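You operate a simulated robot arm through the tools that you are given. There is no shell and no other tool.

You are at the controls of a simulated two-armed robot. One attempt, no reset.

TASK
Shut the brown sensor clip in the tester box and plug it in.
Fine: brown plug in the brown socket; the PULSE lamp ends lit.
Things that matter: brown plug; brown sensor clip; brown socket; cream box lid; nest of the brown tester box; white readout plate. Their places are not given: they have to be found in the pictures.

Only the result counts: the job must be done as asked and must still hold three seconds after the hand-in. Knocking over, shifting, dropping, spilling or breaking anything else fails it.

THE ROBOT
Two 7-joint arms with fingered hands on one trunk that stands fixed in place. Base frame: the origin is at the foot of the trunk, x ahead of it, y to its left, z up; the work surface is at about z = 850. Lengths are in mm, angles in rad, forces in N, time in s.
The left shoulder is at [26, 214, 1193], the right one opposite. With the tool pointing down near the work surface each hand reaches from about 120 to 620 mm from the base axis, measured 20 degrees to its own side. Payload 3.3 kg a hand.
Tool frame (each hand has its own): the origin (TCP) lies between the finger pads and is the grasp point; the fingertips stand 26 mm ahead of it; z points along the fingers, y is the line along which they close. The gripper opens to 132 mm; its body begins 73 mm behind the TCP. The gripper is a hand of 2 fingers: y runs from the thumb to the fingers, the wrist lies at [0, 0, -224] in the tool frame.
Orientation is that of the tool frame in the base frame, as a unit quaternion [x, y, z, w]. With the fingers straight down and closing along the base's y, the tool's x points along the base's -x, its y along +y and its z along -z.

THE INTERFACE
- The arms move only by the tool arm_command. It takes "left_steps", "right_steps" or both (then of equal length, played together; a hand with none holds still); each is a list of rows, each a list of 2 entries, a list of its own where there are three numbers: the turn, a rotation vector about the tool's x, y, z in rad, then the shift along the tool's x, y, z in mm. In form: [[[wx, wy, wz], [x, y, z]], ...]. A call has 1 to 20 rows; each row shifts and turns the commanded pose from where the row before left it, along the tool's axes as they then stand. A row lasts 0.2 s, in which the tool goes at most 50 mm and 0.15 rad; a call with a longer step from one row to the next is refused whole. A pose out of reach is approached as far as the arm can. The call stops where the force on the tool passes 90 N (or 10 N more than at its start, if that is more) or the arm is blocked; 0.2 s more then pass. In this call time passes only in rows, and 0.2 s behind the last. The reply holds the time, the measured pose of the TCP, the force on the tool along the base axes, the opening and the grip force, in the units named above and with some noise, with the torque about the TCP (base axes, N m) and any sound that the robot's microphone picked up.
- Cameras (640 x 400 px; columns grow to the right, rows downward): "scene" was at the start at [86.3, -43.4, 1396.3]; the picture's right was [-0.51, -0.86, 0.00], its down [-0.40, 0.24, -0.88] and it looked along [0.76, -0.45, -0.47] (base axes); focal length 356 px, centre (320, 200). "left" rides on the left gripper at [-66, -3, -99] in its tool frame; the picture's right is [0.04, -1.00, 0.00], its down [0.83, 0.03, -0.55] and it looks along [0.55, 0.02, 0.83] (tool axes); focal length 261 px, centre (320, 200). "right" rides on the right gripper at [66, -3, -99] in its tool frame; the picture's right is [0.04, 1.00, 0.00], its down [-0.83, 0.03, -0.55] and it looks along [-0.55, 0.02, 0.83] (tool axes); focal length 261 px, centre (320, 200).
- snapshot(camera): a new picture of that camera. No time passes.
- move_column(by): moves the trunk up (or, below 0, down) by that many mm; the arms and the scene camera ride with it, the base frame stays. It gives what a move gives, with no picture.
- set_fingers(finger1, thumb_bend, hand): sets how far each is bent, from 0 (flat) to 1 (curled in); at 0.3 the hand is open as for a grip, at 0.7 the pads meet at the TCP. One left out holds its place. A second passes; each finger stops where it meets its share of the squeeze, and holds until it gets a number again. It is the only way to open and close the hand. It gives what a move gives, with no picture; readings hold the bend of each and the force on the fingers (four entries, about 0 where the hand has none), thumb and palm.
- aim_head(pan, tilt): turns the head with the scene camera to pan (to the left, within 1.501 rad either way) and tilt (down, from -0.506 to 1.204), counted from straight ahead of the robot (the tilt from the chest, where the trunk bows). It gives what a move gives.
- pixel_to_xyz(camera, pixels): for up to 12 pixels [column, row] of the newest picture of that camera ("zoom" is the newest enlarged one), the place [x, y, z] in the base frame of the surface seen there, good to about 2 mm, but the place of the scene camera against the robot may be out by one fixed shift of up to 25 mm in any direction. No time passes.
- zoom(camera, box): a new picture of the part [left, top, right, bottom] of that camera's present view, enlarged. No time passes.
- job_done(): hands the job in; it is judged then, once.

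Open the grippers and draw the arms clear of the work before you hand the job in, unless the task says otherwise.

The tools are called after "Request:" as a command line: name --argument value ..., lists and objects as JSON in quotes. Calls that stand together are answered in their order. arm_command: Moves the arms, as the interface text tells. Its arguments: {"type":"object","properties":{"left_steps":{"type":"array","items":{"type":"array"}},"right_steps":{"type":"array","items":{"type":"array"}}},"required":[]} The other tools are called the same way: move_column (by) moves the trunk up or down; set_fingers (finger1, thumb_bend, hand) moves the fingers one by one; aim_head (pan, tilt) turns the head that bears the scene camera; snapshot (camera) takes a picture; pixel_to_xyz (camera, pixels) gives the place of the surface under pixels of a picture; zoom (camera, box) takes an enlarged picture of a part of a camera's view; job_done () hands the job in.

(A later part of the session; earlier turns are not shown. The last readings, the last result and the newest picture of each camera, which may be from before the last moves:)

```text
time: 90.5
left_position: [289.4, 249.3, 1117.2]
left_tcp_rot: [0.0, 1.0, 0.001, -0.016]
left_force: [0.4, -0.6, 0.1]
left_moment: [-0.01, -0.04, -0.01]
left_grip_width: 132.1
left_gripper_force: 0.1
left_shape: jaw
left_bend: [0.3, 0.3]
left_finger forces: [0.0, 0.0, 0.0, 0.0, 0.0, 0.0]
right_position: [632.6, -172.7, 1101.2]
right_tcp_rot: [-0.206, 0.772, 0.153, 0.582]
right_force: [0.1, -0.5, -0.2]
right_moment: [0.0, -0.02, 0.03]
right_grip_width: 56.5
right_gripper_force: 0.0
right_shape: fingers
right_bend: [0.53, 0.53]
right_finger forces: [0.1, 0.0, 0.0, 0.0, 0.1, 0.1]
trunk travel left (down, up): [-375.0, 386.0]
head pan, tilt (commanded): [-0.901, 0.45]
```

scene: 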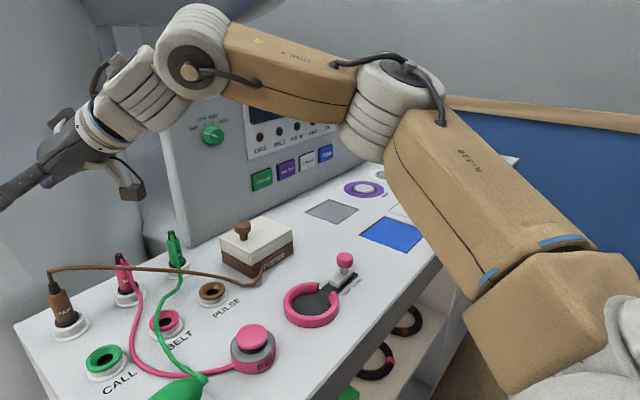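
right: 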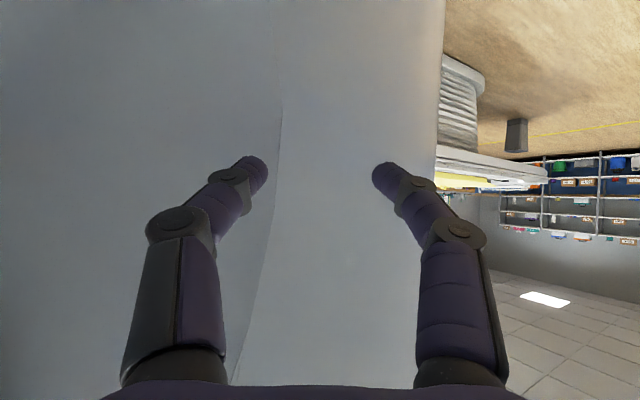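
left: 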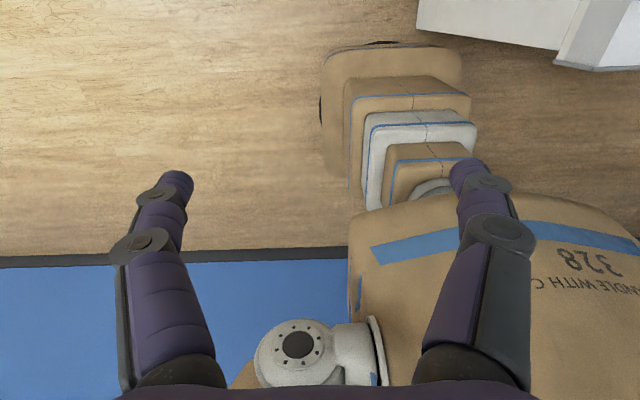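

Tilt is now 74° and still reachable. I advance toward the plug axis at this height.

Request:
arm_command --right_steps '[[[0, 0, 0], [-2.4, 1.5, 8.4]], [[0, 0, 0], [-2.4, 1.5, 8.4]], [[0, 0, 0], [-2.4, 1.5, 8.4]]]'

Request:
snapshot --camera "scene"

```text
time: 91.3
left_position: [289.2, 249.1, 1116.7]
left_tcp_rot: [0.0, 1.0, -0.001, -0.016]
left_force: [-0.8, 0.1, 0.7]
left_moment: [-0.02, 0.0, 0.03]
left_grip_width: 131.8
left_gripper_force: 0.1
left_shape: jaw
left_bend: [0.3, 0.3]
left_finger forces: [0.0, 0.0, 0.0, 0.0, 0.1, 0.0]
right_position: [651.3, -154.9, 1101.5]
right_tcp_rot: [-0.206, 0.773, 0.152, 0.581]
right_force: [0.9, -0.5, 1.3]
right_moment: [0.02, -0.02, 0.01]
right_grip_width: 56.8
right_gripper_force: 0.0
right_shape: fingers
right_bend: [0.53, 0.53]
right_finger forces: [0.1, 0.0, 0.1, 0.0, 0.0, 0.1]
trunk travel left (down, up): [-375.0, 386.0]
head pan, tilt (commanded): [-0.901, 0.45]
```

```text
taken
```

scene: 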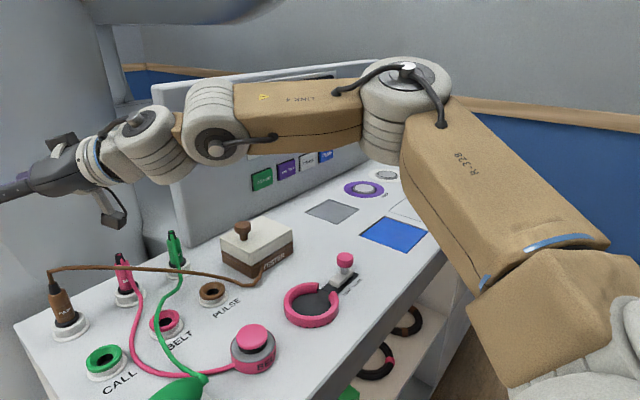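

Reached (651,-155,1101) right above the plug. Now I lower the trunk 120 mm, which brings the hand straight down to z≈981, still above the plug's cap.

Request:
move_column --by -120

Request:
snapshot --camera "right"

Request:
snapshot --camera "scene"

```text
time: 92.8
left_position: [305.8, 248.2, 975.4]
left_tcp_rot: [0.0, 0.999, -0.001, -0.054]
left_force: [0.0, -0.2, 0.4]
left_moment: [0.03, -0.01, -0.02]
left_grip_width: 131.9
left_gripper_force: 0.1
left_shape: jaw
left_bend: [0.3, 0.3]
left_finger forces: [0.0, 0.0, 0.1, 0.1, 0.0, 0.0]
right_position: [650.7, -154.2, 980.7]
right_tcp_rot: [-0.207, 0.772, 0.153, 0.581]
right_force: [0.3, 0.0, -0.8]
right_moment: [-0.03, 0.02, 0.04]
right_grip_width: 56.6
right_gripper_force: 0.1
right_shape: fingers
right_bend: [0.53, 0.53]
right_finger forces: [0.1, 0.1, 0.0, 0.0, 0.0, 0.1]
trunk travel left (down, up): [-255.0, 506.0]
head pan, tilt (commanded): [-0.901, 0.45]
```

```text
taken
```

right: 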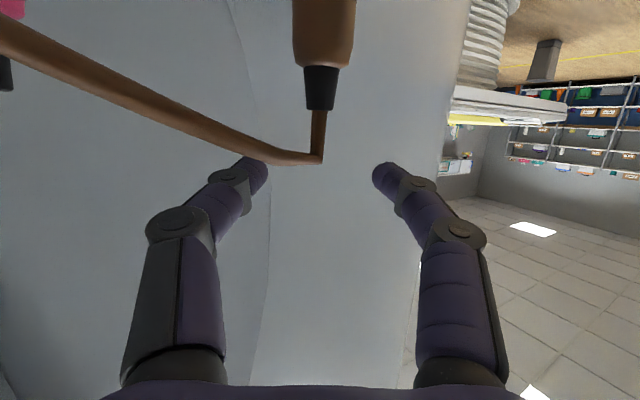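

```text
taken
```

scene: 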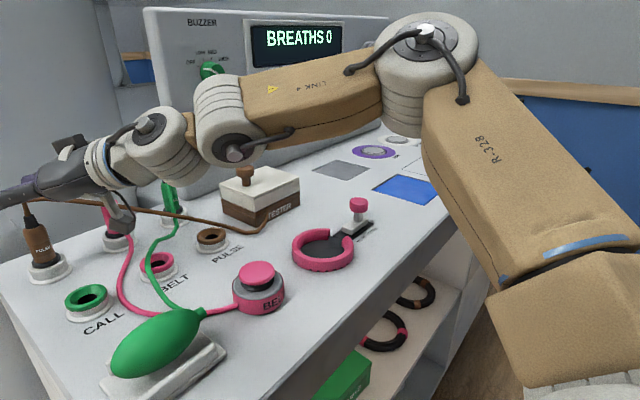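

The hand is at z≈981, centred over the plug (cap at right-image (320,85)). I check the plug's position relative to the fingers once more.

Request:
pixel_to_xyz --camera "right" --pixels '[[324, 20], [324, 45], [320, 80], [320, 100], [298, 30], [352, 30], [255, 170], [385, 175]]'

Request:
zoom --camera "scene" --box '[0, 120, 240, 320]'

```text
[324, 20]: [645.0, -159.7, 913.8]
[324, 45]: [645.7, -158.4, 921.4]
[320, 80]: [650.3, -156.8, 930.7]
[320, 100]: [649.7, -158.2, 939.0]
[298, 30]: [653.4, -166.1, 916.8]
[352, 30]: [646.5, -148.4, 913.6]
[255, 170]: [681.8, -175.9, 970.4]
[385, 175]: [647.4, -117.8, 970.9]
```

```text
2.00 times, centred on (120, 220) of scene
```

zoom: 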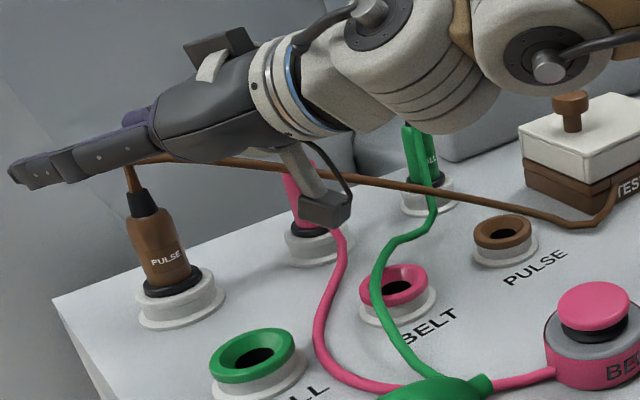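

Alignment is good. To keep the hand camera clear of the BELT socket when lowering, I yaw the hand back about 5–8° so that the camera passes between the BELT and CALL sockets.

Request:
arm_command --right_steps '[[[0.0837, 0, 0.0241], [0, 0, 0]], [[0.048, 0, 0.0138], [0, 0, 0]]]'

Request:
snapshot --camera "right"

```text
time: 93.4
left_position: [306.2, 248.6, 975.4]
left_tcp_rot: [0.0, 0.999, -0.001, -0.054]
left_force: [-0.6, 0.2, -0.3]
left_moment: [0.01, -0.01, -0.03]
left_grip_width: 132.0
left_gripper_force: 0.0
left_shape: jaw
left_bend: [0.3, 0.3]
left_finger forces: [0.0, 0.1, 0.0, 0.0, 0.0, 0.0]
right_position: [651.9, -154.9, 981.2]
right_tcp_rot: [-0.154, 0.785, 0.112, 0.59]
right_force: [0.2, -0.6, -0.5]
right_moment: [0.03, 0.0, 0.04]
right_grip_width: 56.5
right_gripper_force: 0.1
right_shape: fingers
right_bend: [0.53, 0.53]
right_finger forces: [0.1, 0.0, 0.0, 0.0, 0.0, 0.1]
trunk travel left (down, up): [-255.0, 506.0]
head pan, tilt (commanded): [-0.901, 0.45]
```

```text
taken
```

right: 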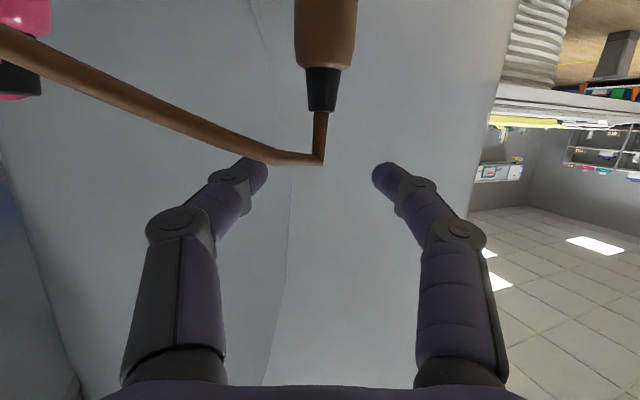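

Yaw is now 22°, plug centred between the fingers. I lower the trunk 57 mm to put the pads around the upper plug body.

Request:
move_column --by -57

Request:
snapshot --camera "right"

Request:
zoom --camera "scene" --box '[0, 80, 260, 280]'

```text
time: 94.3
left_position: [315.0, 248.4, 905.2]
left_tcp_rot: [0.0, 0.997, -0.001, -0.077]
left_force: [-0.1, -0.5, 0.4]
left_moment: [-0.01, -0.01, -0.01]
left_grip_width: 131.9
left_gripper_force: 0.0
left_shape: jaw
left_bend: [0.3, 0.3]
left_finger forces: [0.1, 0.1, 0.1, 0.1, 0.1, 0.0]
right_position: [651.7, -154.5, 924.4]
right_tcp_rot: [-0.153, 0.785, 0.112, 0.59]
right_force: [0.1, 0.8, -0.2]
right_moment: [-0.03, 0.05, 0.0]
right_grip_width: 56.4
right_gripper_force: 0.0
right_shape: fingers
right_bend: [0.53, 0.53]
right_finger forces: [0.1, 0.1, 0.0, 0.0, 0.0, 0.0]
trunk travel left (down, up): [-198.0, 563.0]
head pan, tilt (commanded): [-0.901, 0.45]
```

```text
taken
```

right: 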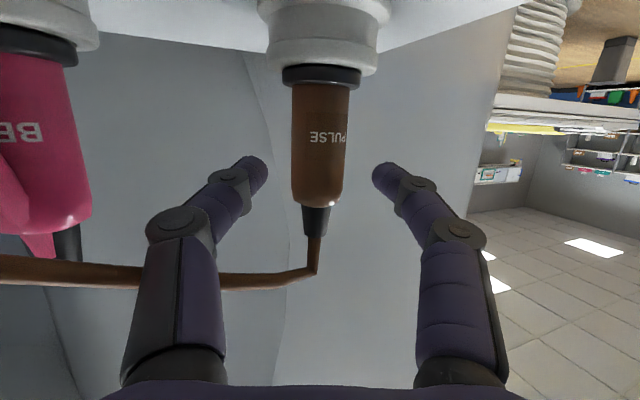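

```text
2.00 times, centred on (130, 180) of scene
```

zoom: 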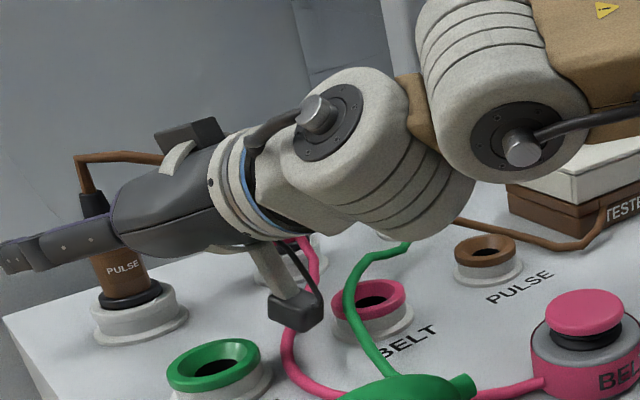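

The plug's upper body is between the fingertips and the camera hangs clear of the sockets. I close on the plug.

Request:
set_fingers --hand "right" --finger1 0.72 --thumb_bend 0.72

Request:
snapshot --camera "right"

Request:
zoom --camera "scene" --box '[0, 80, 260, 280]'

```text
time: 95.3
left_position: [315.6, 247.7, 904.2]
left_tcp_rot: [0.001, 0.997, -0.001, -0.077]
left_force: [0.7, 0.5, 0.0]
left_moment: [-0.01, 0.01, 0.02]
left_grip_width: 132.0
left_gripper_force: 0.0
left_shape: jaw
left_bend: [0.3, 0.3]
left_finger forces: [0.0, 0.1, 0.1, 0.0, 0.1, 0.0]
right_position: [651.8, -155.0, 924.0]
right_tcp_rot: [-0.154, 0.785, 0.113, 0.589]
right_force: [0.5, 0.2, 0.8]
right_moment: [0.0, -0.02, 0.02]
right_grip_width: 0.1
right_gripper_force: 1.1
right_shape: fingers
right_bend: [0.71, 0.71]
right_finger forces: [0.1, 0.1, 0.1, 0.0, 2.0, 0.1]
trunk travel left (down, up): [-198.0, 563.0]
head pan, tilt (commanded): [-0.901, 0.45]
```

```text
taken
```

right: 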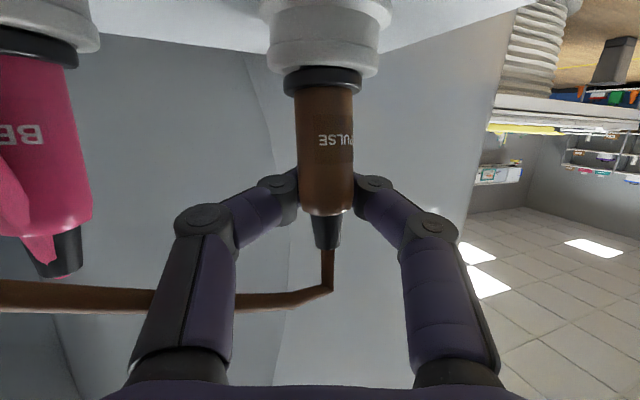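

```text
2.00 times, centred on (130, 180) of scene
```

zoom: 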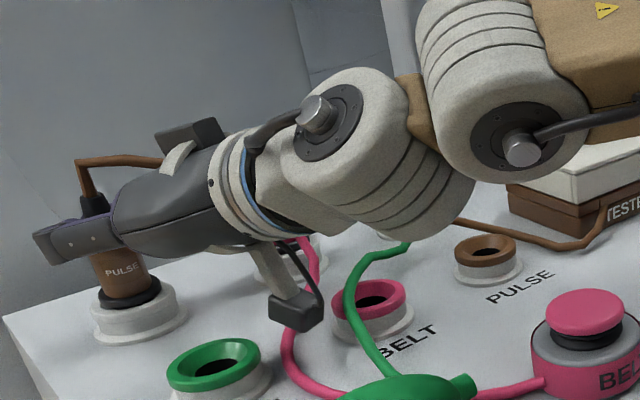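

The fingers closed past the plug (width 0) without gripping it: the plug sits nearer the palm, between the finger joints. I measure again from this view.

Request:
pixel_to_xyz --camera "right" --pixels '[[325, 110], [325, 150], [325, 190], [327, 225], [302, 150], [348, 150], [280, 185], [372, 185], [260, 205], [400, 205], [345, 195], [305, 195]]'

Request:
zoom --camera "right" --box '[220, 60, 440, 270]'

```text
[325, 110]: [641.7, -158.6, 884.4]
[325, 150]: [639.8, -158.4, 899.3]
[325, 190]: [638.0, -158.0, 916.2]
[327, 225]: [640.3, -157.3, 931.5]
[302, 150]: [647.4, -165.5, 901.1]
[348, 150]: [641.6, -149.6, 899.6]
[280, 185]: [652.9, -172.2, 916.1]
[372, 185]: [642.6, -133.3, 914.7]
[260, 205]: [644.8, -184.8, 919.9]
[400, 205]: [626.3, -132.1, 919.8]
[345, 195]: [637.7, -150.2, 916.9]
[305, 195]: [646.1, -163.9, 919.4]
```

```text
1.90 times, centred on (330, 165) of right
```

zoom: 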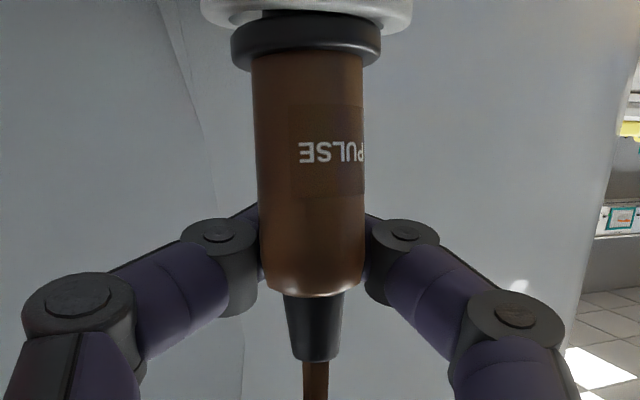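

The fingertips met behind the plug, which belongs about 13 mm ahead of the TCP instead. I open again and back the hand off 14 mm horizontally.

Request:
set_fingers --hand "right" --finger1 0.53 --thumb_bend 0.53

Request:
arm_command --right_steps '[[[0, 0, 0], [1.9, 0, -6.5]], [[0, 0, 0], [1.9, 0, -6.5]]]'

Request:
snapshot --camera "right"

Request:
pixel_to_xyz --camera "right" --pixels '[[320, 100], [320, 140], [320, 170], [316, 200], [298, 140], [342, 140], [255, 168], [385, 172]]'

```text
time: 96.3
left_position: [316.7, 247.7, 903.7]
left_tcp_rot: [0.0, 0.997, -0.001, -0.076]
left_force: [0.1, 0.0, -0.5]
left_moment: [0.02, 0.03, 0.0]
left_grip_width: 132.1
left_gripper_force: 0.1
left_shape: jaw
left_bend: [0.3, 0.3]
left_finger forces: [0.1, 0.1, 0.0, 0.0, 0.1, 0.0]
right_position: [652.0, -155.4, 924.4]
right_tcp_rot: [-0.154, 0.785, 0.112, 0.59]
right_force: [-0.2, -0.7, 0.3]
right_moment: [0.02, -0.01, 0.0]
right_grip_width: 55.6
right_gripper_force: 0.1
right_shape: fingers
right_bend: [0.53, 0.53]
right_finger forces: [0.0, 0.1, 0.1, 0.0, 0.0, 0.1]
trunk travel left (down, up): [-198.0, 563.0]
head pan, tilt (commanded): [-0.901, 0.45]
```

```text
time: 97.0
left_position: [316.1, 249.3, 904.0]
left_tcp_rot: [0.0, 0.997, -0.001, -0.077]
left_force: [0.0, 1.2, 1.2]
left_moment: [0.0, 0.0, -0.01]
left_grip_width: 131.8
left_gripper_force: 0.0
left_shape: jaw
left_bend: [0.3, 0.3]
left_finger forces: [0.0, 0.1, 0.1, 0.0, 0.0, 0.1]
right_position: [638.5, -160.7, 923.4]
right_tcp_rot: [-0.154, 0.785, 0.112, 0.59]
right_force: [-0.2, 0.4, -0.4]
right_moment: [-0.03, -0.01, 0.02]
right_grip_width: 55.7
right_gripper_force: 0.2
right_shape: fingers
right_bend: [0.53, 0.53]
right_finger forces: [0.0, 0.1, 0.0, 0.0, 0.0, 0.1]
trunk travel left (down, up): [-198.0, 563.0]
head pan, tilt (commanded): [-0.901, 0.45]
```

```text
taken
```

right: 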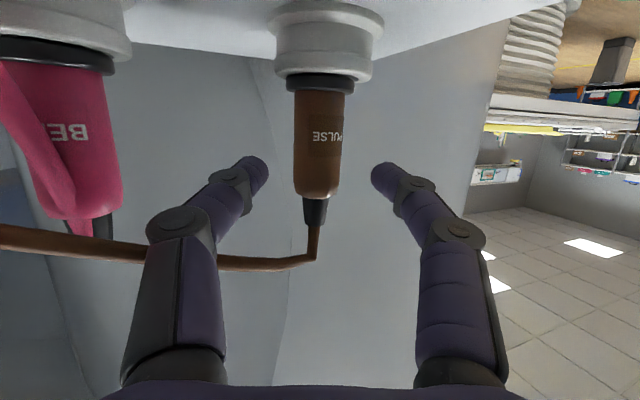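

```text
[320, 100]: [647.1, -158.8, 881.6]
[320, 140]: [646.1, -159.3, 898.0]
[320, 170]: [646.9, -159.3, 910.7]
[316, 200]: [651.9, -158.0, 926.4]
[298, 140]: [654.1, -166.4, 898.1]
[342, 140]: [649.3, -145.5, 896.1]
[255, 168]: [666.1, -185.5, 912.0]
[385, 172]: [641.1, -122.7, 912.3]
```

The plug stands upright again and is now about 16 mm ahead of the TCP, centred. I close the fingers on it.

Request:
set_fingers --hand "right" --finger1 0.72 --thumb_bend 0.72

Request:
snapshot --camera "right"

Request:
zoom --camera "right" --box '[220, 40, 440, 250]'

```text
time: 98.0
left_position: [316.0, 248.9, 903.9]
left_tcp_rot: [0.0, 0.997, -0.001, -0.076]
left_force: [-0.3, -1.1, 0.7]
left_moment: [0.0, 0.0, 0.02]
left_grip_width: 131.9
left_gripper_force: 0.0
left_shape: jaw
left_bend: [0.3, 0.3]
left_finger forces: [0.1, 0.1, 0.0, 0.0, 0.0, 0.1]
right_position: [638.7, -161.2, 923.9]
right_tcp_rot: [-0.152, 0.785, 0.111, 0.591]
right_force: [0.5, 0.2, -0.5]
right_moment: [-0.04, -0.01, 0.0]
right_grip_width: 18.8
right_gripper_force: 7.9
right_shape: fingers
right_bend: [0.66, 0.68]
right_finger forces: [7.8, 0.1, 0.0, 0.1, 8.2, 0.1]
trunk travel left (down, up): [-198.0, 563.0]
head pan, tilt (commanded): [-0.901, 0.45]
```

```text
taken
```

right: 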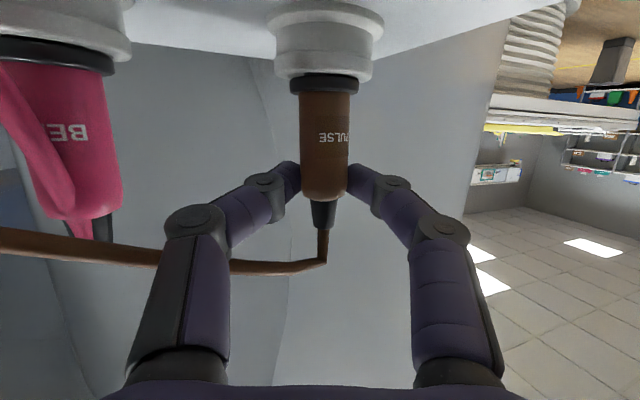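

```text
1.90 times, centred on (330, 145) of right
```

zoom: 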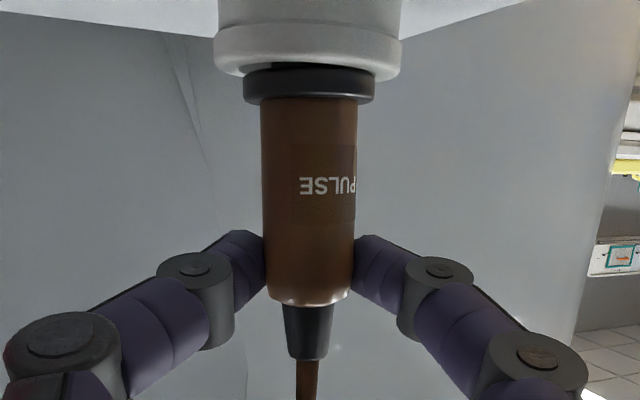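

The plug is held (width 18.8, 8 N each side) and upright. I raise the trunk 45 mm to draw it straight up out of its holder.

Request:
move_column --by 45

Request:
snapshot --camera "right"

Request:
zoom --camera "scene" --box '[0, 80, 260, 280]'

```text
time: 98.8
left_position: [315.8, 250.1, 949.8]
left_tcp_rot: [0.0, 0.997, -0.001, -0.077]
left_force: [0.7, -0.5, -0.3]
left_moment: [0.03, 0.01, 0.02]
left_grip_width: 132.0
left_gripper_force: 0.0
left_shape: jaw
left_bend: [0.3, 0.3]
left_finger forces: [0.1, 0.1, 0.1, 0.1, 0.0, 0.0]
right_position: [639.7, -159.8, 967.8]
right_tcp_rot: [-0.153, 0.785, 0.112, 0.59]
right_force: [-0.3, -0.1, 0.1]
right_moment: [0.01, -0.02, 0.04]
right_grip_width: 19.0
right_gripper_force: 8.2
right_shape: fingers
right_bend: [0.66, 0.68]
right_finger forces: [7.9, 0.1, 0.0, 0.1, 8.0, 0.0]
trunk travel left (down, up): [-243.0, 518.0]
head pan, tilt (commanded): [-0.901, 0.45]
```

```text
taken
```

right: 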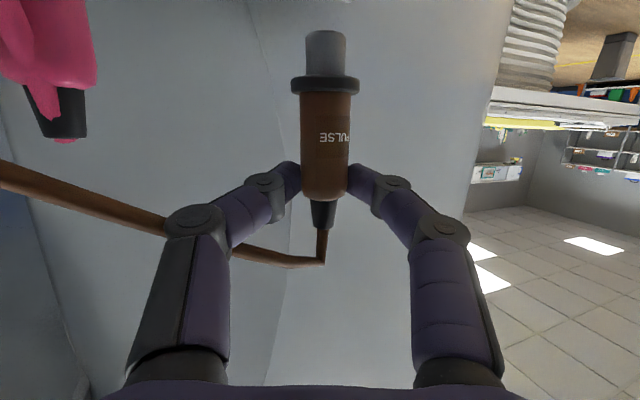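

```text
2.00 times, centred on (130, 180) of scene
```

zoom: 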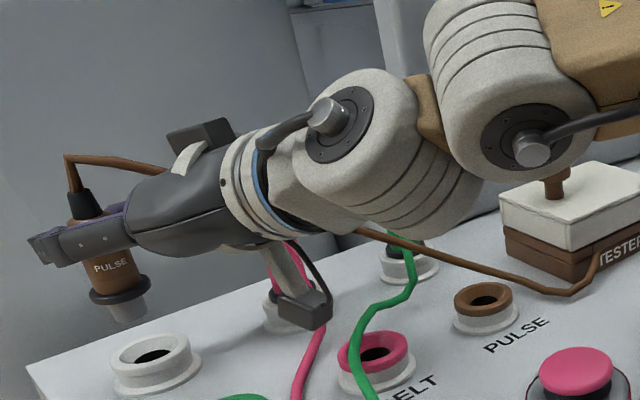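

The plug is out, showing a grey pin about 20 mm long, and it hangs upright. I raise another 60 mm so that it clears the neighbouring plugs, and measure the plug in the grip.

Request:
move_column --by 60

Request:
snapshot --camera "right"

Request:
pixel_to_xyz --camera "right" --pixels '[[325, 40], [325, 70], [325, 105], [324, 140], [324, 180], [309, 55], [343, 55], [303, 120], [349, 120], [322, 215]]'

```text
time: 99.8
left_position: [315.9, 248.3, 1009.2]
left_tcp_rot: [0.0, 0.997, -0.001, -0.078]
left_force: [0.7, -0.6, -0.7]
left_moment: [0.0, 0.01, -0.01]
left_grip_width: 131.8
left_gripper_force: 0.1
left_shape: jaw
left_bend: [0.3, 0.3]
left_finger forces: [0.0, 0.0, 0.0, 0.0, 0.0, 0.1]
right_position: [639.4, -159.2, 1028.0]
right_tcp_rot: [-0.154, 0.784, 0.113, 0.591]
right_force: [-0.1, -0.3, -1.2]
right_moment: [0.04, 0.02, 0.0]
right_grip_width: 18.9
right_gripper_force: 8.3
right_shape: fingers
right_bend: [0.66, 0.68]
right_finger forces: [7.9, 0.0, 0.0, 0.0, 7.9, 0.0]
trunk travel left (down, up): [-303.0, 458.0]
head pan, tilt (commanded): [-0.901, 0.45]
```

```text
taken
```

right: 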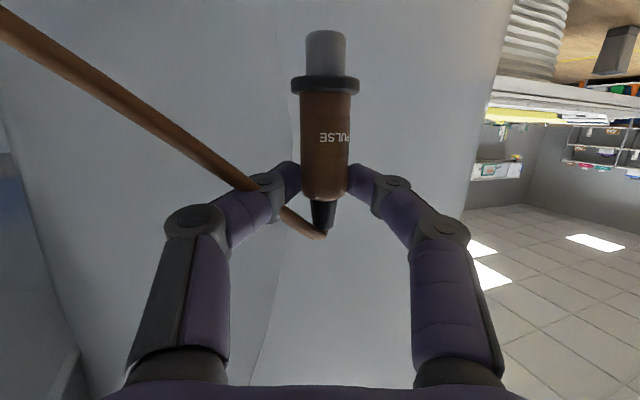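

```text
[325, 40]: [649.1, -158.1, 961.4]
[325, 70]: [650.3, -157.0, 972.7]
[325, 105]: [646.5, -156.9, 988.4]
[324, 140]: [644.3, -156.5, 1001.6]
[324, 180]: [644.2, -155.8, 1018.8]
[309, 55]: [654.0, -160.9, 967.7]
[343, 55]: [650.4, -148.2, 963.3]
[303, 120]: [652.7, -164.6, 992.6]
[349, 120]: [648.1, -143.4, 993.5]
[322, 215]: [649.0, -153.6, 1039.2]
```

The plug axis is at about TCP+(16.6,4.7), pin bottom 71 mm below the TCP. I carry it at this height toward the PULSE socket near (538.5,-341.5).

Request:
arm_command --right_steps '[[[0, 0, 0], [8.4, -22, -28.5]], [[0, 0, 0], [8.4, -22, -28.5]], [[0, 0, 0], [8.4, -22, -28.5]], [[0, 0, 0], [8.4, -22, -28.5]], [[0, 0, 0], [8.4, -22, -28.5]], [[0, 0, 0], [8.4, -22, -28.5]]]'

Request:
snapshot --camera "right"

Request:
snapshot --camera "scene"

```text
time: 101.2
left_position: [315.2, 248.1, 1009.0]
left_tcp_rot: [0.0, 0.997, 0.0, -0.077]
left_force: [-0.3, -0.8, 0.9]
left_moment: [-0.03, 0.03, -0.03]
left_grip_width: 132.1
left_gripper_force: 0.1
left_shape: jaw
left_bend: [0.3, 0.3]
left_finger forces: [0.0, 0.0, 0.1, 0.0, 0.1, 0.1]
right_position: [524.6, -347.4, 1029.4]
right_tcp_rot: [-0.153, 0.785, 0.113, 0.59]
right_force: [1.3, -0.3, 0.3]
right_moment: [0.0, 0.01, 0.03]
right_grip_width: 18.8
right_gripper_force: 7.8
right_shape: fingers
right_bend: [0.66, 0.68]
right_finger forces: [7.6, 0.0, 0.0, 0.0, 7.6, 0.1]
trunk travel left (down, up): [-303.0, 458.0]
head pan, tilt (commanded): [-0.901, 0.45]
```

```text
taken
```

right: 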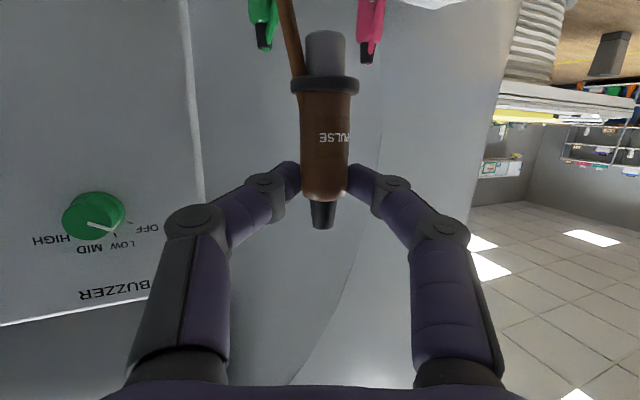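

```text
taken
```

scene: 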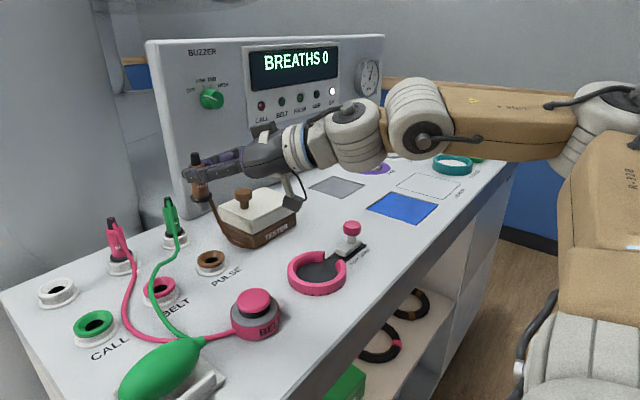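

The hand hovers over the PULSE socket (scene (211,262)), with the plug at (200,195). I zoom the scene camera to compare plug and socket in one frame, so its fixed offset cancels.

Request:
zoom --camera "scene" --box '[140, 140, 300, 290]'

Request:
pixel_to_xyz --camera "scene" --pixels '[[211, 252], [198, 260], [211, 268], [224, 258], [197, 210], [198, 202], [198, 195], [192, 204], [205, 202], [211, 260]]'

```text
2.67 times, centred on (220, 215) of scene
```

zoom: 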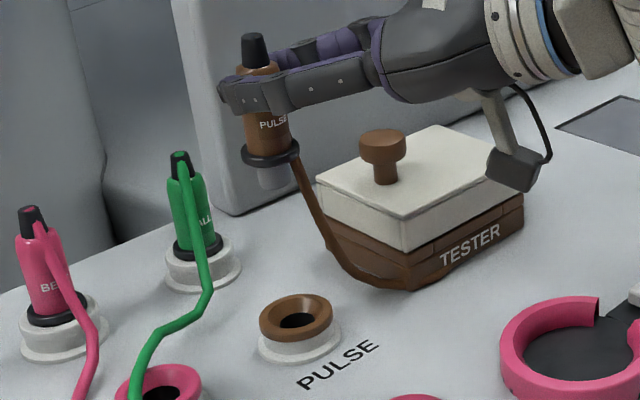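

```text
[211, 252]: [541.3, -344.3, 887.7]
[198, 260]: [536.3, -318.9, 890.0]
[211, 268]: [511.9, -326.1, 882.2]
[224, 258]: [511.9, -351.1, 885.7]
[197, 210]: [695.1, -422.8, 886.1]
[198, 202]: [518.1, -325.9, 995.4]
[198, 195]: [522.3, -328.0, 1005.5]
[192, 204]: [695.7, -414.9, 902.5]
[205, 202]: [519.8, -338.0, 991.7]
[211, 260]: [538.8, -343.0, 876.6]
```

I take finer readings from this zoom: socket ring edges, plug collar and pin, plus the BELT button nearby.

Request:
pixel_to_xyz --camera "zoom" --pixels '[[264, 316], [330, 310], [300, 300], [294, 333], [272, 180], [263, 178], [283, 176], [272, 162], [247, 157], [296, 153], [268, 135], [257, 52]]'

Request:
pixel_to_xyz --camera "scene" --pixels '[[256, 300], [256, 330], [240, 315], [275, 318], [320, 280], [292, 270], [343, 272], [318, 255]]'

```text
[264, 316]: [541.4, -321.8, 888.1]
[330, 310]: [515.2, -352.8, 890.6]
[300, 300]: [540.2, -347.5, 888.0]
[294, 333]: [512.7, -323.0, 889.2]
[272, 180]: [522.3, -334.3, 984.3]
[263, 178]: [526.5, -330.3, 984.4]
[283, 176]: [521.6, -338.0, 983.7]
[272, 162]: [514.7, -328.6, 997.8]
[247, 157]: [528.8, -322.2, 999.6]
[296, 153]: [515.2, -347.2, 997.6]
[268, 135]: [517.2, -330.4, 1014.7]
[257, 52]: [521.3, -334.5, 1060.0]
```

```text
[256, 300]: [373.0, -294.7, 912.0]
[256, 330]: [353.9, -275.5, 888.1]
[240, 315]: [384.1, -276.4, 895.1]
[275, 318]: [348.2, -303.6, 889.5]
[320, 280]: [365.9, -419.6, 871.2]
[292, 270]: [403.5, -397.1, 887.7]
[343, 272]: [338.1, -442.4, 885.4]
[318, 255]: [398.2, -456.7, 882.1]
```

Plug and socket agree to within about 1–2 mm in the scene frame. But the hand camera would come close to the pink ring when lowered, so I yaw the hand to about 0° first (the plug stays upright), compensating the shift.

Request:
arm_command --right_steps '[[[0.122, 0, 0.0356], [0, 0, 0]], [[0.122, 0, 0.0356], [0, 0, 0]], [[0.122, 0, 0.0356], [0, 0, 0]]]'

Request:
snapshot --camera "scene"

Request:
zoom --camera "scene" --box '[140, 140, 300, 290]'

```text
time: 102.0
left_position: [315.9, 249.8, 1009.8]
left_tcp_rot: [0.0, 0.997, -0.002, -0.078]
left_force: [-0.1, -0.1, -0.1]
left_moment: [-0.02, -0.02, -0.01]
left_grip_width: 131.7
left_gripper_force: 0.0
left_shape: jaw
left_bend: [0.3, 0.3]
left_finger forces: [0.0, 0.0, 0.0, 0.0, 0.1, 0.0]
right_position: [523.9, -348.1, 1030.2]
right_tcp_rot: [-0.003, 0.798, -0.001, 0.602]
right_force: [0.4, 1.0, -0.8]
right_moment: [0.01, 0.02, -0.03]
right_grip_width: 18.4
right_gripper_force: 7.5
right_shape: fingers
right_bend: [0.66, 0.68]
right_finger forces: [7.7, 0.0, 0.1, 0.1, 7.7, 0.0]
trunk travel left (down, up): [-303.0, 458.0]
head pan, tilt (commanded): [-0.901, 0.45]
```

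```text
taken
```

scene: 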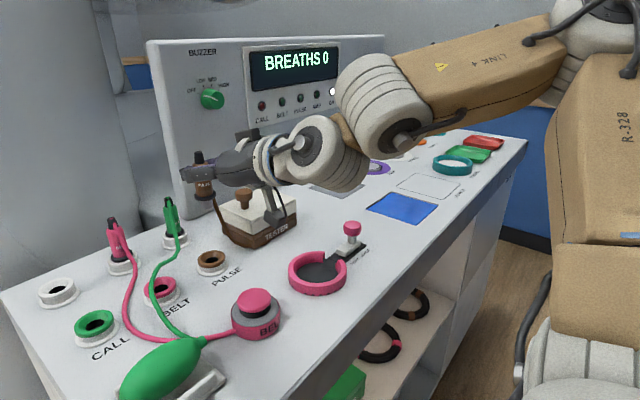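

```text
2.67 times, centred on (220, 215) of scene
```

zoom: 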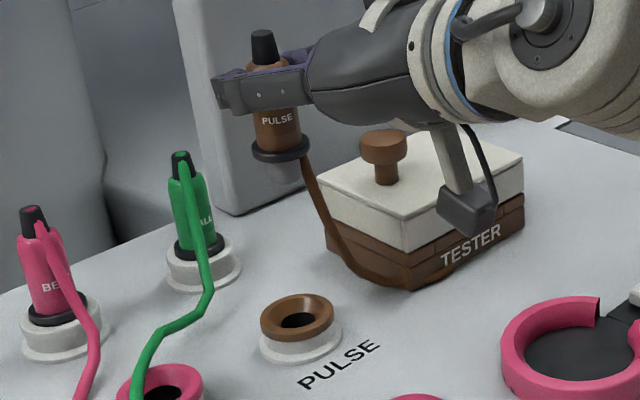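

The yaw is about 0° now. The pin is hard to see below the collar, so I zoom in closer.

Request:
zoom --camera "scene" --box '[170, 140, 250, 220]'

Request:
snapshot --camera "right"

```text
5.00 times, centred on (210, 180) of scene
```

zoom: 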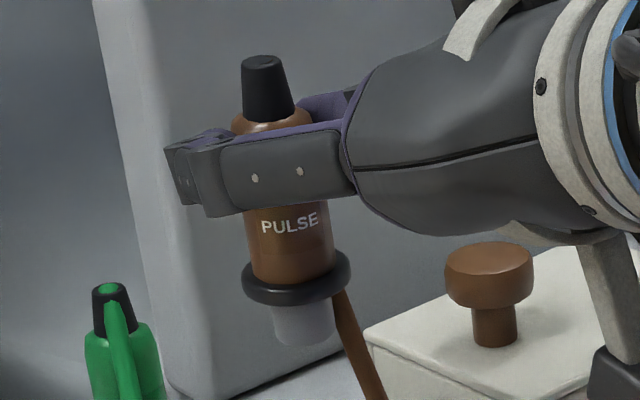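

```text
taken
```

right: 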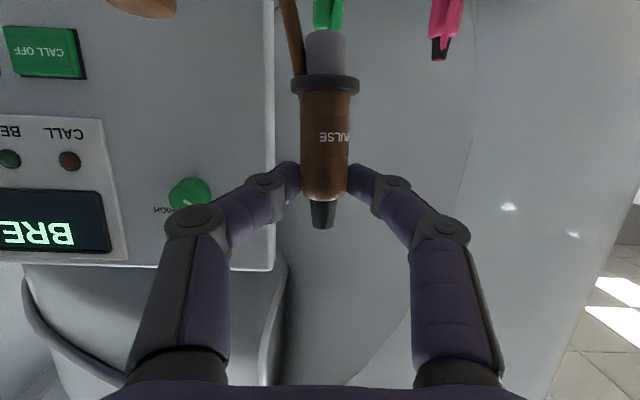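

The pin is visible at zoom (302,325). I measure pin, collar and body in the scene frame to compare with the socket centre (527.4,-336.3).

Request:
pixel_to_xyz --camera "zoom" --pixels '[[302, 325], [280, 322], [326, 318], [300, 340], [298, 297], [246, 280], [347, 266], [290, 265], [292, 245], [266, 90], [262, 120]]'

Request:
pixel_to_xyz --camera "right" --pixels '[[325, 45], [325, 65], [310, 55], [342, 55], [324, 110], [324, 170], [303, 120], [348, 120]]'

```text
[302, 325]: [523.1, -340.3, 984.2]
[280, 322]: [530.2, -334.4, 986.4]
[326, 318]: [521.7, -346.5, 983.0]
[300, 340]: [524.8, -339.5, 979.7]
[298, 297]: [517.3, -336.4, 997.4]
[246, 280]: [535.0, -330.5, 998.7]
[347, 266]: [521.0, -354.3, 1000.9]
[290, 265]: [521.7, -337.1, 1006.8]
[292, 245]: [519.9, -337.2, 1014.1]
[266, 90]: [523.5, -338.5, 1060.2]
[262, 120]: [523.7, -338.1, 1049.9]
```

```text
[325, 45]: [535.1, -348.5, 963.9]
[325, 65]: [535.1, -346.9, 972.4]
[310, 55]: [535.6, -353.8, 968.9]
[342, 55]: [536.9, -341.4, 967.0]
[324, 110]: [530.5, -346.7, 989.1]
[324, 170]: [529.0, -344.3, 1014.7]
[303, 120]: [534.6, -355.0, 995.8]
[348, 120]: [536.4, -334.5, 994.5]
```

The pin axis sits about (+2,-8) mm off the socket after the turn. I yaw +8° (to keep the camera between the BELT button and the ring) and shift to bring the pin over the hole.

Request:
arm_command --right_steps '[[[-0.1345, 0, -0.0384], [0, 0, 0]], [[0, 0, 0], [0.3, 5.4, -1.2]]]'

Request:
move_column --by -72

Request:
snapshot --camera "scene"

Request:
zoom --camera "scene" --box '[150, 120, 290, 250]'

```text
time: 102.6
left_position: [316.0, 247.7, 1009.3]
left_tcp_rot: [0.0, 0.997, -0.001, -0.076]
left_force: [-0.1, -0.2, 0.4]
left_moment: [0.02, -0.01, 0.0]
left_grip_width: 131.7
left_gripper_force: 0.0
left_shape: jaw
left_bend: [0.3, 0.3]
left_finger forces: [0.1, 0.1, 0.0, 0.0, 0.0, 0.0]
right_position: [520.9, -343.5, 1029.4]
right_tcp_rot: [-0.059, 0.797, 0.042, 0.6]
right_force: [-0.4, 1.1, -1.2]
right_moment: [-0.06, 0.0, 0.01]
right_grip_width: 18.4
right_gripper_force: 8.1
right_shape: fingers
right_bend: [0.66, 0.68]
right_finger forces: [7.7, 0.2, 0.0, 0.0, 7.6, 0.1]
trunk travel left (down, up): [-303.0, 458.0]
head pan, tilt (commanded): [-0.901, 0.45]
```

```text
time: 103.7
left_position: [316.2, 247.6, 937.5]
left_tcp_rot: [0.001, 0.997, -0.001, -0.077]
left_force: [0.3, 0.0, -0.4]
left_moment: [0.03, 0.01, -0.01]
left_grip_width: 131.8
left_gripper_force: 0.0
left_shape: jaw
left_bend: [0.3, 0.3]
left_finger forces: [0.0, 0.0, 0.0, 0.0, 0.0, 0.1]
right_position: [521.1, -344.7, 957.2]
right_tcp_rot: [-0.057, 0.797, 0.041, 0.6]
right_force: [-0.1, -0.8, -0.8]
right_moment: [0.03, 0.03, -0.01]
right_grip_width: 18.4
right_gripper_force: 6.9
right_shape: fingers
right_bend: [0.66, 0.68]
right_finger forces: [7.7, 0.0, 0.0, 0.0, 7.7, 0.1]
trunk travel left (down, up): [-231.0, 530.0]
head pan, tilt (commanded): [-0.901, 0.45]
```

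```text
taken
```

scene: 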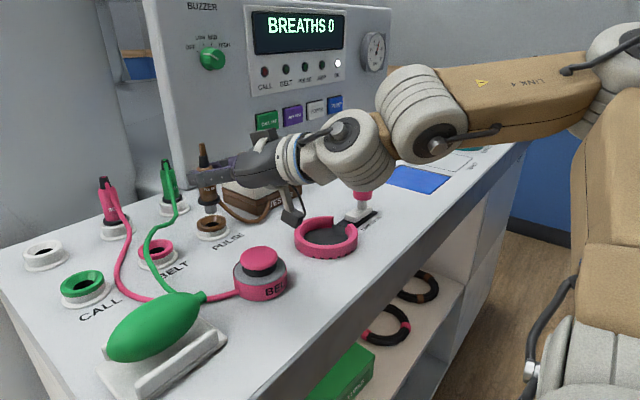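

```text
3.08 times, centred on (220, 185) of scene
```

zoom: 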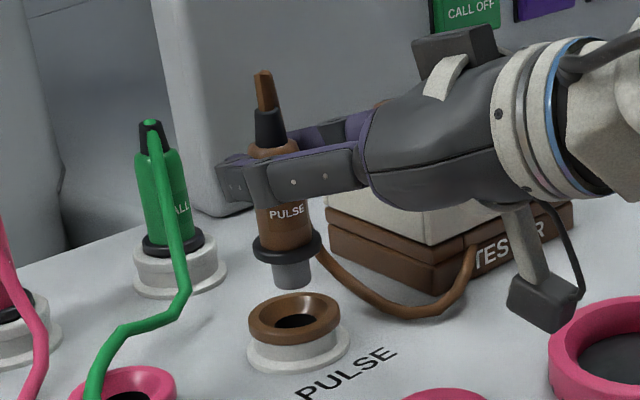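

A clear view: the pin at zoom (291,275) is just above the socket hole (295,322). I measure both in this frame.

Request:
pixel_to_xyz --camera "zoom" --pixels '[[292, 278], [276, 276], [308, 273], [287, 257], [257, 246], [318, 240], [253, 316], [337, 311], [297, 296], [292, 342], [288, 225], [268, 130]]'

Request:
zoom --camera "scene" --box '[190, 180, 240, 245]'

```text
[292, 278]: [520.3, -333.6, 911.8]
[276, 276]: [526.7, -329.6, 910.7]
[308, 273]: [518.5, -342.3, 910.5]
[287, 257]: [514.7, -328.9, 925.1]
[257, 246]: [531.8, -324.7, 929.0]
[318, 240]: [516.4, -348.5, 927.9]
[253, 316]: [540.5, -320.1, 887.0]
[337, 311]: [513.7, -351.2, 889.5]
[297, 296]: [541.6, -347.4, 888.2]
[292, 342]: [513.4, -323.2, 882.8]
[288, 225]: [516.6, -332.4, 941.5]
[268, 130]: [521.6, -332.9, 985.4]
```

```text
6.15 times, centred on (215, 212) of scene
```

zoom: 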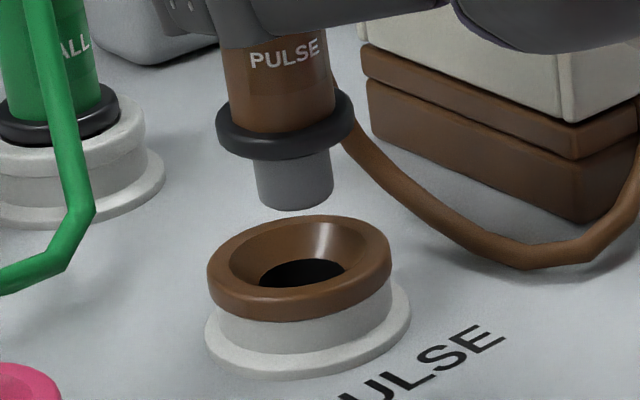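

The pin is about 2 mm to the image-right of the hole's axis. I shift by (+1.2,+1.9) and lower another 9 mm, then look again.

Request:
arm_command --right_steps '[[[0, 0, 0], [-0.4, 1.7, 1.4]]]'

Request:
move_column --by -9

Request:
zoom --camera "scene" --box '[190, 170, 240, 235]'

```text
time: 104.1
left_position: [315.3, 248.2, 938.0]
left_tcp_rot: [0.0, 0.997, -0.001, -0.077]
left_force: [0.8, 0.6, -0.2]
left_moment: [0.02, 0.0, 0.03]
left_grip_width: 131.9
left_gripper_force: 0.0
left_shape: jaw
left_bend: [0.3, 0.3]
left_finger forces: [0.1, 0.1, 0.0, 0.0, 0.0, 0.0]
right_position: [521.7, -342.4, 956.6]
right_tcp_rot: [-0.057, 0.797, 0.041, 0.599]
right_force: [-1.1, 0.0, -0.5]
right_moment: [0.04, 0.04, 0.01]
right_grip_width: 18.3
right_gripper_force: 7.7
right_shape: fingers
right_bend: [0.66, 0.68]
right_finger forces: [7.7, 0.0, 0.1, 0.0, 7.7, 0.0]
trunk travel left (down, up): [-231.0, 530.0]
head pan, tilt (commanded): [-0.901, 0.45]
```

```text
time: 104.7
left_position: [314.8, 248.6, 928.4]
left_tcp_rot: [0.0, 0.997, -0.001, -0.077]
left_force: [-0.4, 0.3, -0.1]
left_moment: [-0.01, -0.01, -0.03]
left_grip_width: 131.7
left_gripper_force: 0.0
left_shape: jaw
left_bend: [0.3, 0.3]
left_finger forces: [0.1, 0.0, 0.1, 0.0, 0.0, 0.0]
right_position: [521.9, -340.9, 948.5]
right_tcp_rot: [-0.057, 0.797, 0.041, 0.6]
right_force: [1.1, -1.2, -0.3]
right_moment: [-0.01, 0.05, 0.02]
right_grip_width: 18.2
right_gripper_force: 7.4
right_shape: fingers
right_bend: [0.66, 0.68]
right_finger forces: [7.7, 0.0, 0.0, 0.1, 7.7, 0.0]
trunk travel left (down, up): [-222.0, 539.0]
head pan, tilt (commanded): [-0.901, 0.45]
```

```text
6.15 times, centred on (215, 202) of scene
```

zoom: 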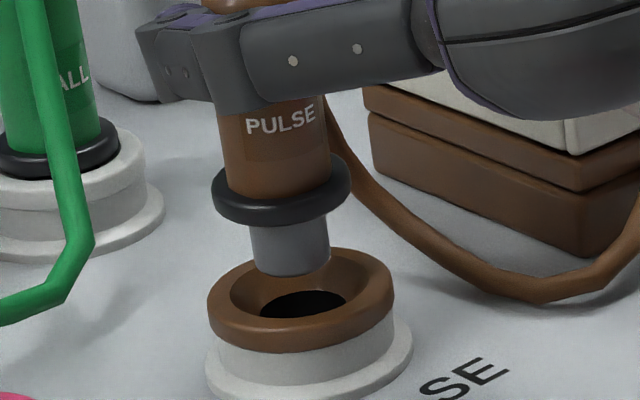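

The pin is nearly over the hole. I measure pin bottom and ring again in this frame.

Request:
pixel_to_xyz --camera "zoom" --pixels '[[290, 270], [290, 255], [290, 240], [255, 255], [325, 252], [212, 296], [390, 290], [302, 251], [300, 346], [280, 215], [218, 195], [345, 185]]'

```text
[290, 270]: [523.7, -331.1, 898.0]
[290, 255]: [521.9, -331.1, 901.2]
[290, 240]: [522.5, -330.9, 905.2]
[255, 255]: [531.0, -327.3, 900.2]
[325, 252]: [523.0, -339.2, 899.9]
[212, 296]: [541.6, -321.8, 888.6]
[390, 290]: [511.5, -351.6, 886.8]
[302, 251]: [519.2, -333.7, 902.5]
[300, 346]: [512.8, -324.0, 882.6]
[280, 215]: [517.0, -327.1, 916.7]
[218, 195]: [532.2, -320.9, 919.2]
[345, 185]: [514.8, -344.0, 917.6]
```

The pin axis is about 1.6 mm left and 1.2 mm beyond the hole centre. I correct by (-1.7,-0.8) and lower in small arm steps, watching the force.

Request:
arm_command --right_steps '[[[0, 0, 0], [0.5, -0.56, -1.73]], [[0, 0, 0], [3.84, 0, 1.1]], [[0, 0, 0], [3.84, 0, 1.1]]]'

Request:
zoom --camera "scene" --box '[190, 170, 240, 235]'

Request:
pixel_to_xyz --camera "zoom" --pixels '[[295, 262], [293, 250], [256, 260], [330, 258], [212, 296], [390, 290], [282, 225], [220, 208], [345, 198]]'

```text
time: 105.5
left_position: [314.5, 248.3, 928.5]
left_tcp_rot: [0.0, 0.997, -0.001, -0.076]
left_force: [-0.3, 0.5, -0.3]
left_moment: [0.01, 0.0, 0.01]
left_grip_width: 131.7
left_gripper_force: 0.0
left_shape: jaw
left_bend: [0.3, 0.3]
left_finger forces: [0.0, 0.1, 0.0, 0.0, 0.0, 0.1]
right_position: [521.0, -342.4, 940.8]
right_tcp_rot: [-0.058, 0.797, 0.042, 0.6]
right_force: [0.0, 0.2, -0.5]
right_moment: [-0.01, 0.01, -0.01]
right_grip_width: 18.2
right_gripper_force: 7.9
right_shape: fingers
right_bend: [0.66, 0.68]
right_finger forces: [7.6, 0.1, 0.1, 0.0, 7.7, 0.1]
trunk travel left (down, up): [-222.0, 539.0]
head pan, tilt (commanded): [-0.901, 0.45]
```

```text
6.15 times, centred on (215, 202) of scene
```

zoom: 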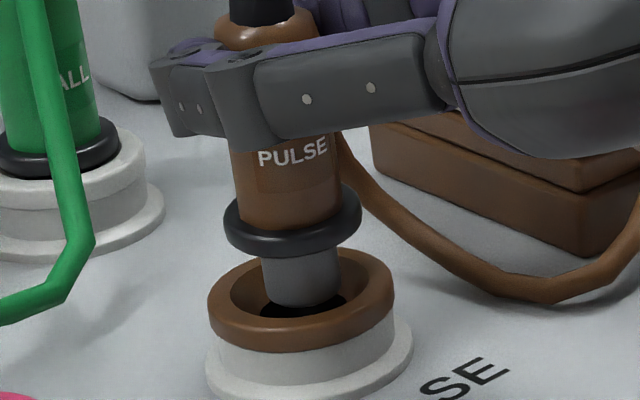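

```text
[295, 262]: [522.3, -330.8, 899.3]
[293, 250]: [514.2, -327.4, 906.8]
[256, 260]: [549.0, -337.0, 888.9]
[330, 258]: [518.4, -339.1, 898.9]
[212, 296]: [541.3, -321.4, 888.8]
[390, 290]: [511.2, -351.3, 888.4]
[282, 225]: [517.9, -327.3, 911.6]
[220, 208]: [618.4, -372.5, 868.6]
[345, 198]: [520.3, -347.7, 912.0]
```

The pin is entering the funnel, centred on the hole (301 vs 303). I continue downward in 3 mm steps watching the force.

Request:
arm_command --right_steps '[[[0, 0, 0], [2.9, 0, 0.82]], [[0, 0, 0], [2.9, 0, 0.82]]]'

Request:
zoom --camera "scene" --box '[190, 170, 240, 235]'

```text
time: 106.1
left_position: [315.7, 248.4, 928.2]
left_tcp_rot: [0.0, 0.997, -0.001, -0.077]
left_force: [0.6, 0.0, 0.4]
left_moment: [0.0, -0.03, 0.01]
left_grip_width: 131.9
left_gripper_force: 0.1
left_shape: jaw
left_bend: [0.3, 0.3]
left_finger forces: [0.0, 0.0, 0.0, 0.1, 0.0, 0.0]
right_position: [520.8, -344.1, 933.4]
right_tcp_rot: [-0.057, 0.797, 0.041, 0.6]
right_force: [0.2, 0.4, -0.6]
right_moment: [0.01, -0.01, 0.0]
right_grip_width: 18.7
right_gripper_force: 7.6
right_shape: fingers
right_bend: [0.66, 0.68]
right_finger forces: [7.7, 0.0, 0.1, 0.0, 7.7, 0.1]
trunk travel left (down, up): [-222.0, 539.0]
head pan, tilt (commanded): [-0.901, 0.45]
```

```text
6.15 times, centred on (215, 202) of scene
```

zoom: 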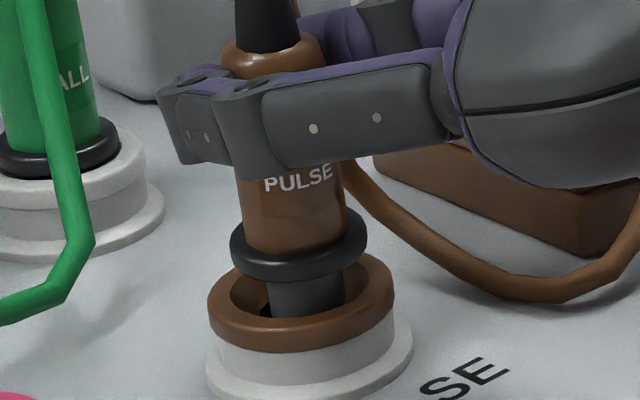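

No contact force yet, but the pin now looks about 2 mm right of centre. I measure before pressing on.

Request:
pixel_to_xyz --camera "zoom" --pixels '[[308, 298], [275, 292], [342, 288], [300, 268], [236, 252], [362, 240], [212, 296], [390, 290], [295, 235], [246, 230], [342, 225], [298, 345]]'

```text
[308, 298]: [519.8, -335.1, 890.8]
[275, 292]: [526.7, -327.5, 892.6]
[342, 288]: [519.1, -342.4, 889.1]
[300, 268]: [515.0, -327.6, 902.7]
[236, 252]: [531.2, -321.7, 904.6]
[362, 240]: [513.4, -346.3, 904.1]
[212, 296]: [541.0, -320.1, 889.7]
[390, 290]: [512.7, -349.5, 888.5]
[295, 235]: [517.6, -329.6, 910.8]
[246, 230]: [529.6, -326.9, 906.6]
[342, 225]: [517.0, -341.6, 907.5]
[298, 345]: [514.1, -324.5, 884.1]
```

Collar and pin are consistently about 1.8 mm to the image-right, and depth agrees. I shift (+1.0,+1.5) and go down 3 mm more.

Request:
arm_command --right_steps '[[[0, 0, 0], [-0.33, 1.4, 1.16]], [[0, 0, 0], [2.9, 0, 0.82]]]'

Request:
zoom --camera "scene" --box '[190, 170, 240, 235]'

```text
time: 106.7
left_position: [315.6, 248.5, 928.7]
left_tcp_rot: [0.0, 0.997, -0.002, -0.077]
left_force: [0.2, -0.8, 0.1]
left_moment: [-0.01, 0.01, 0.01]
left_grip_width: 131.9
left_gripper_force: 0.0
left_shape: jaw
left_bend: [0.3, 0.3]
left_finger forces: [0.0, 0.1, 0.0, 0.0, 0.0, 0.0]
right_position: [523.6, -341.7, 931.4]
right_tcp_rot: [-0.058, 0.797, 0.042, 0.599]
right_force: [-0.1, 0.4, -0.3]
right_moment: [0.02, 0.04, 0.0]
right_grip_width: 18.3
right_gripper_force: 8.1
right_shape: fingers
right_bend: [0.66, 0.68]
right_finger forces: [7.7, 0.0, 0.0, 0.1, 7.7, 0.0]
trunk travel left (down, up): [-222.0, 539.0]
head pan, tilt (commanded): [-0.901, 0.45]
```

```text
6.15 times, centred on (215, 202) of scene
```

zoom: 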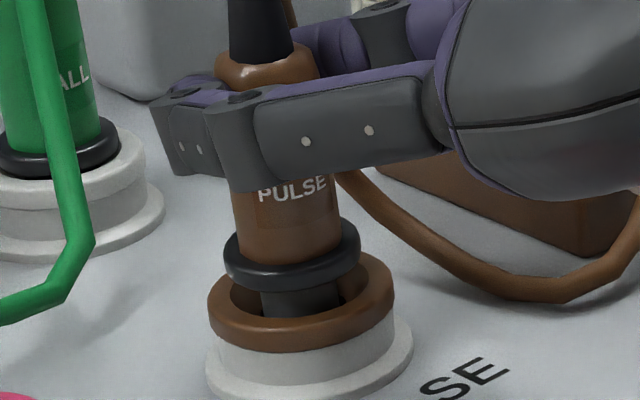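

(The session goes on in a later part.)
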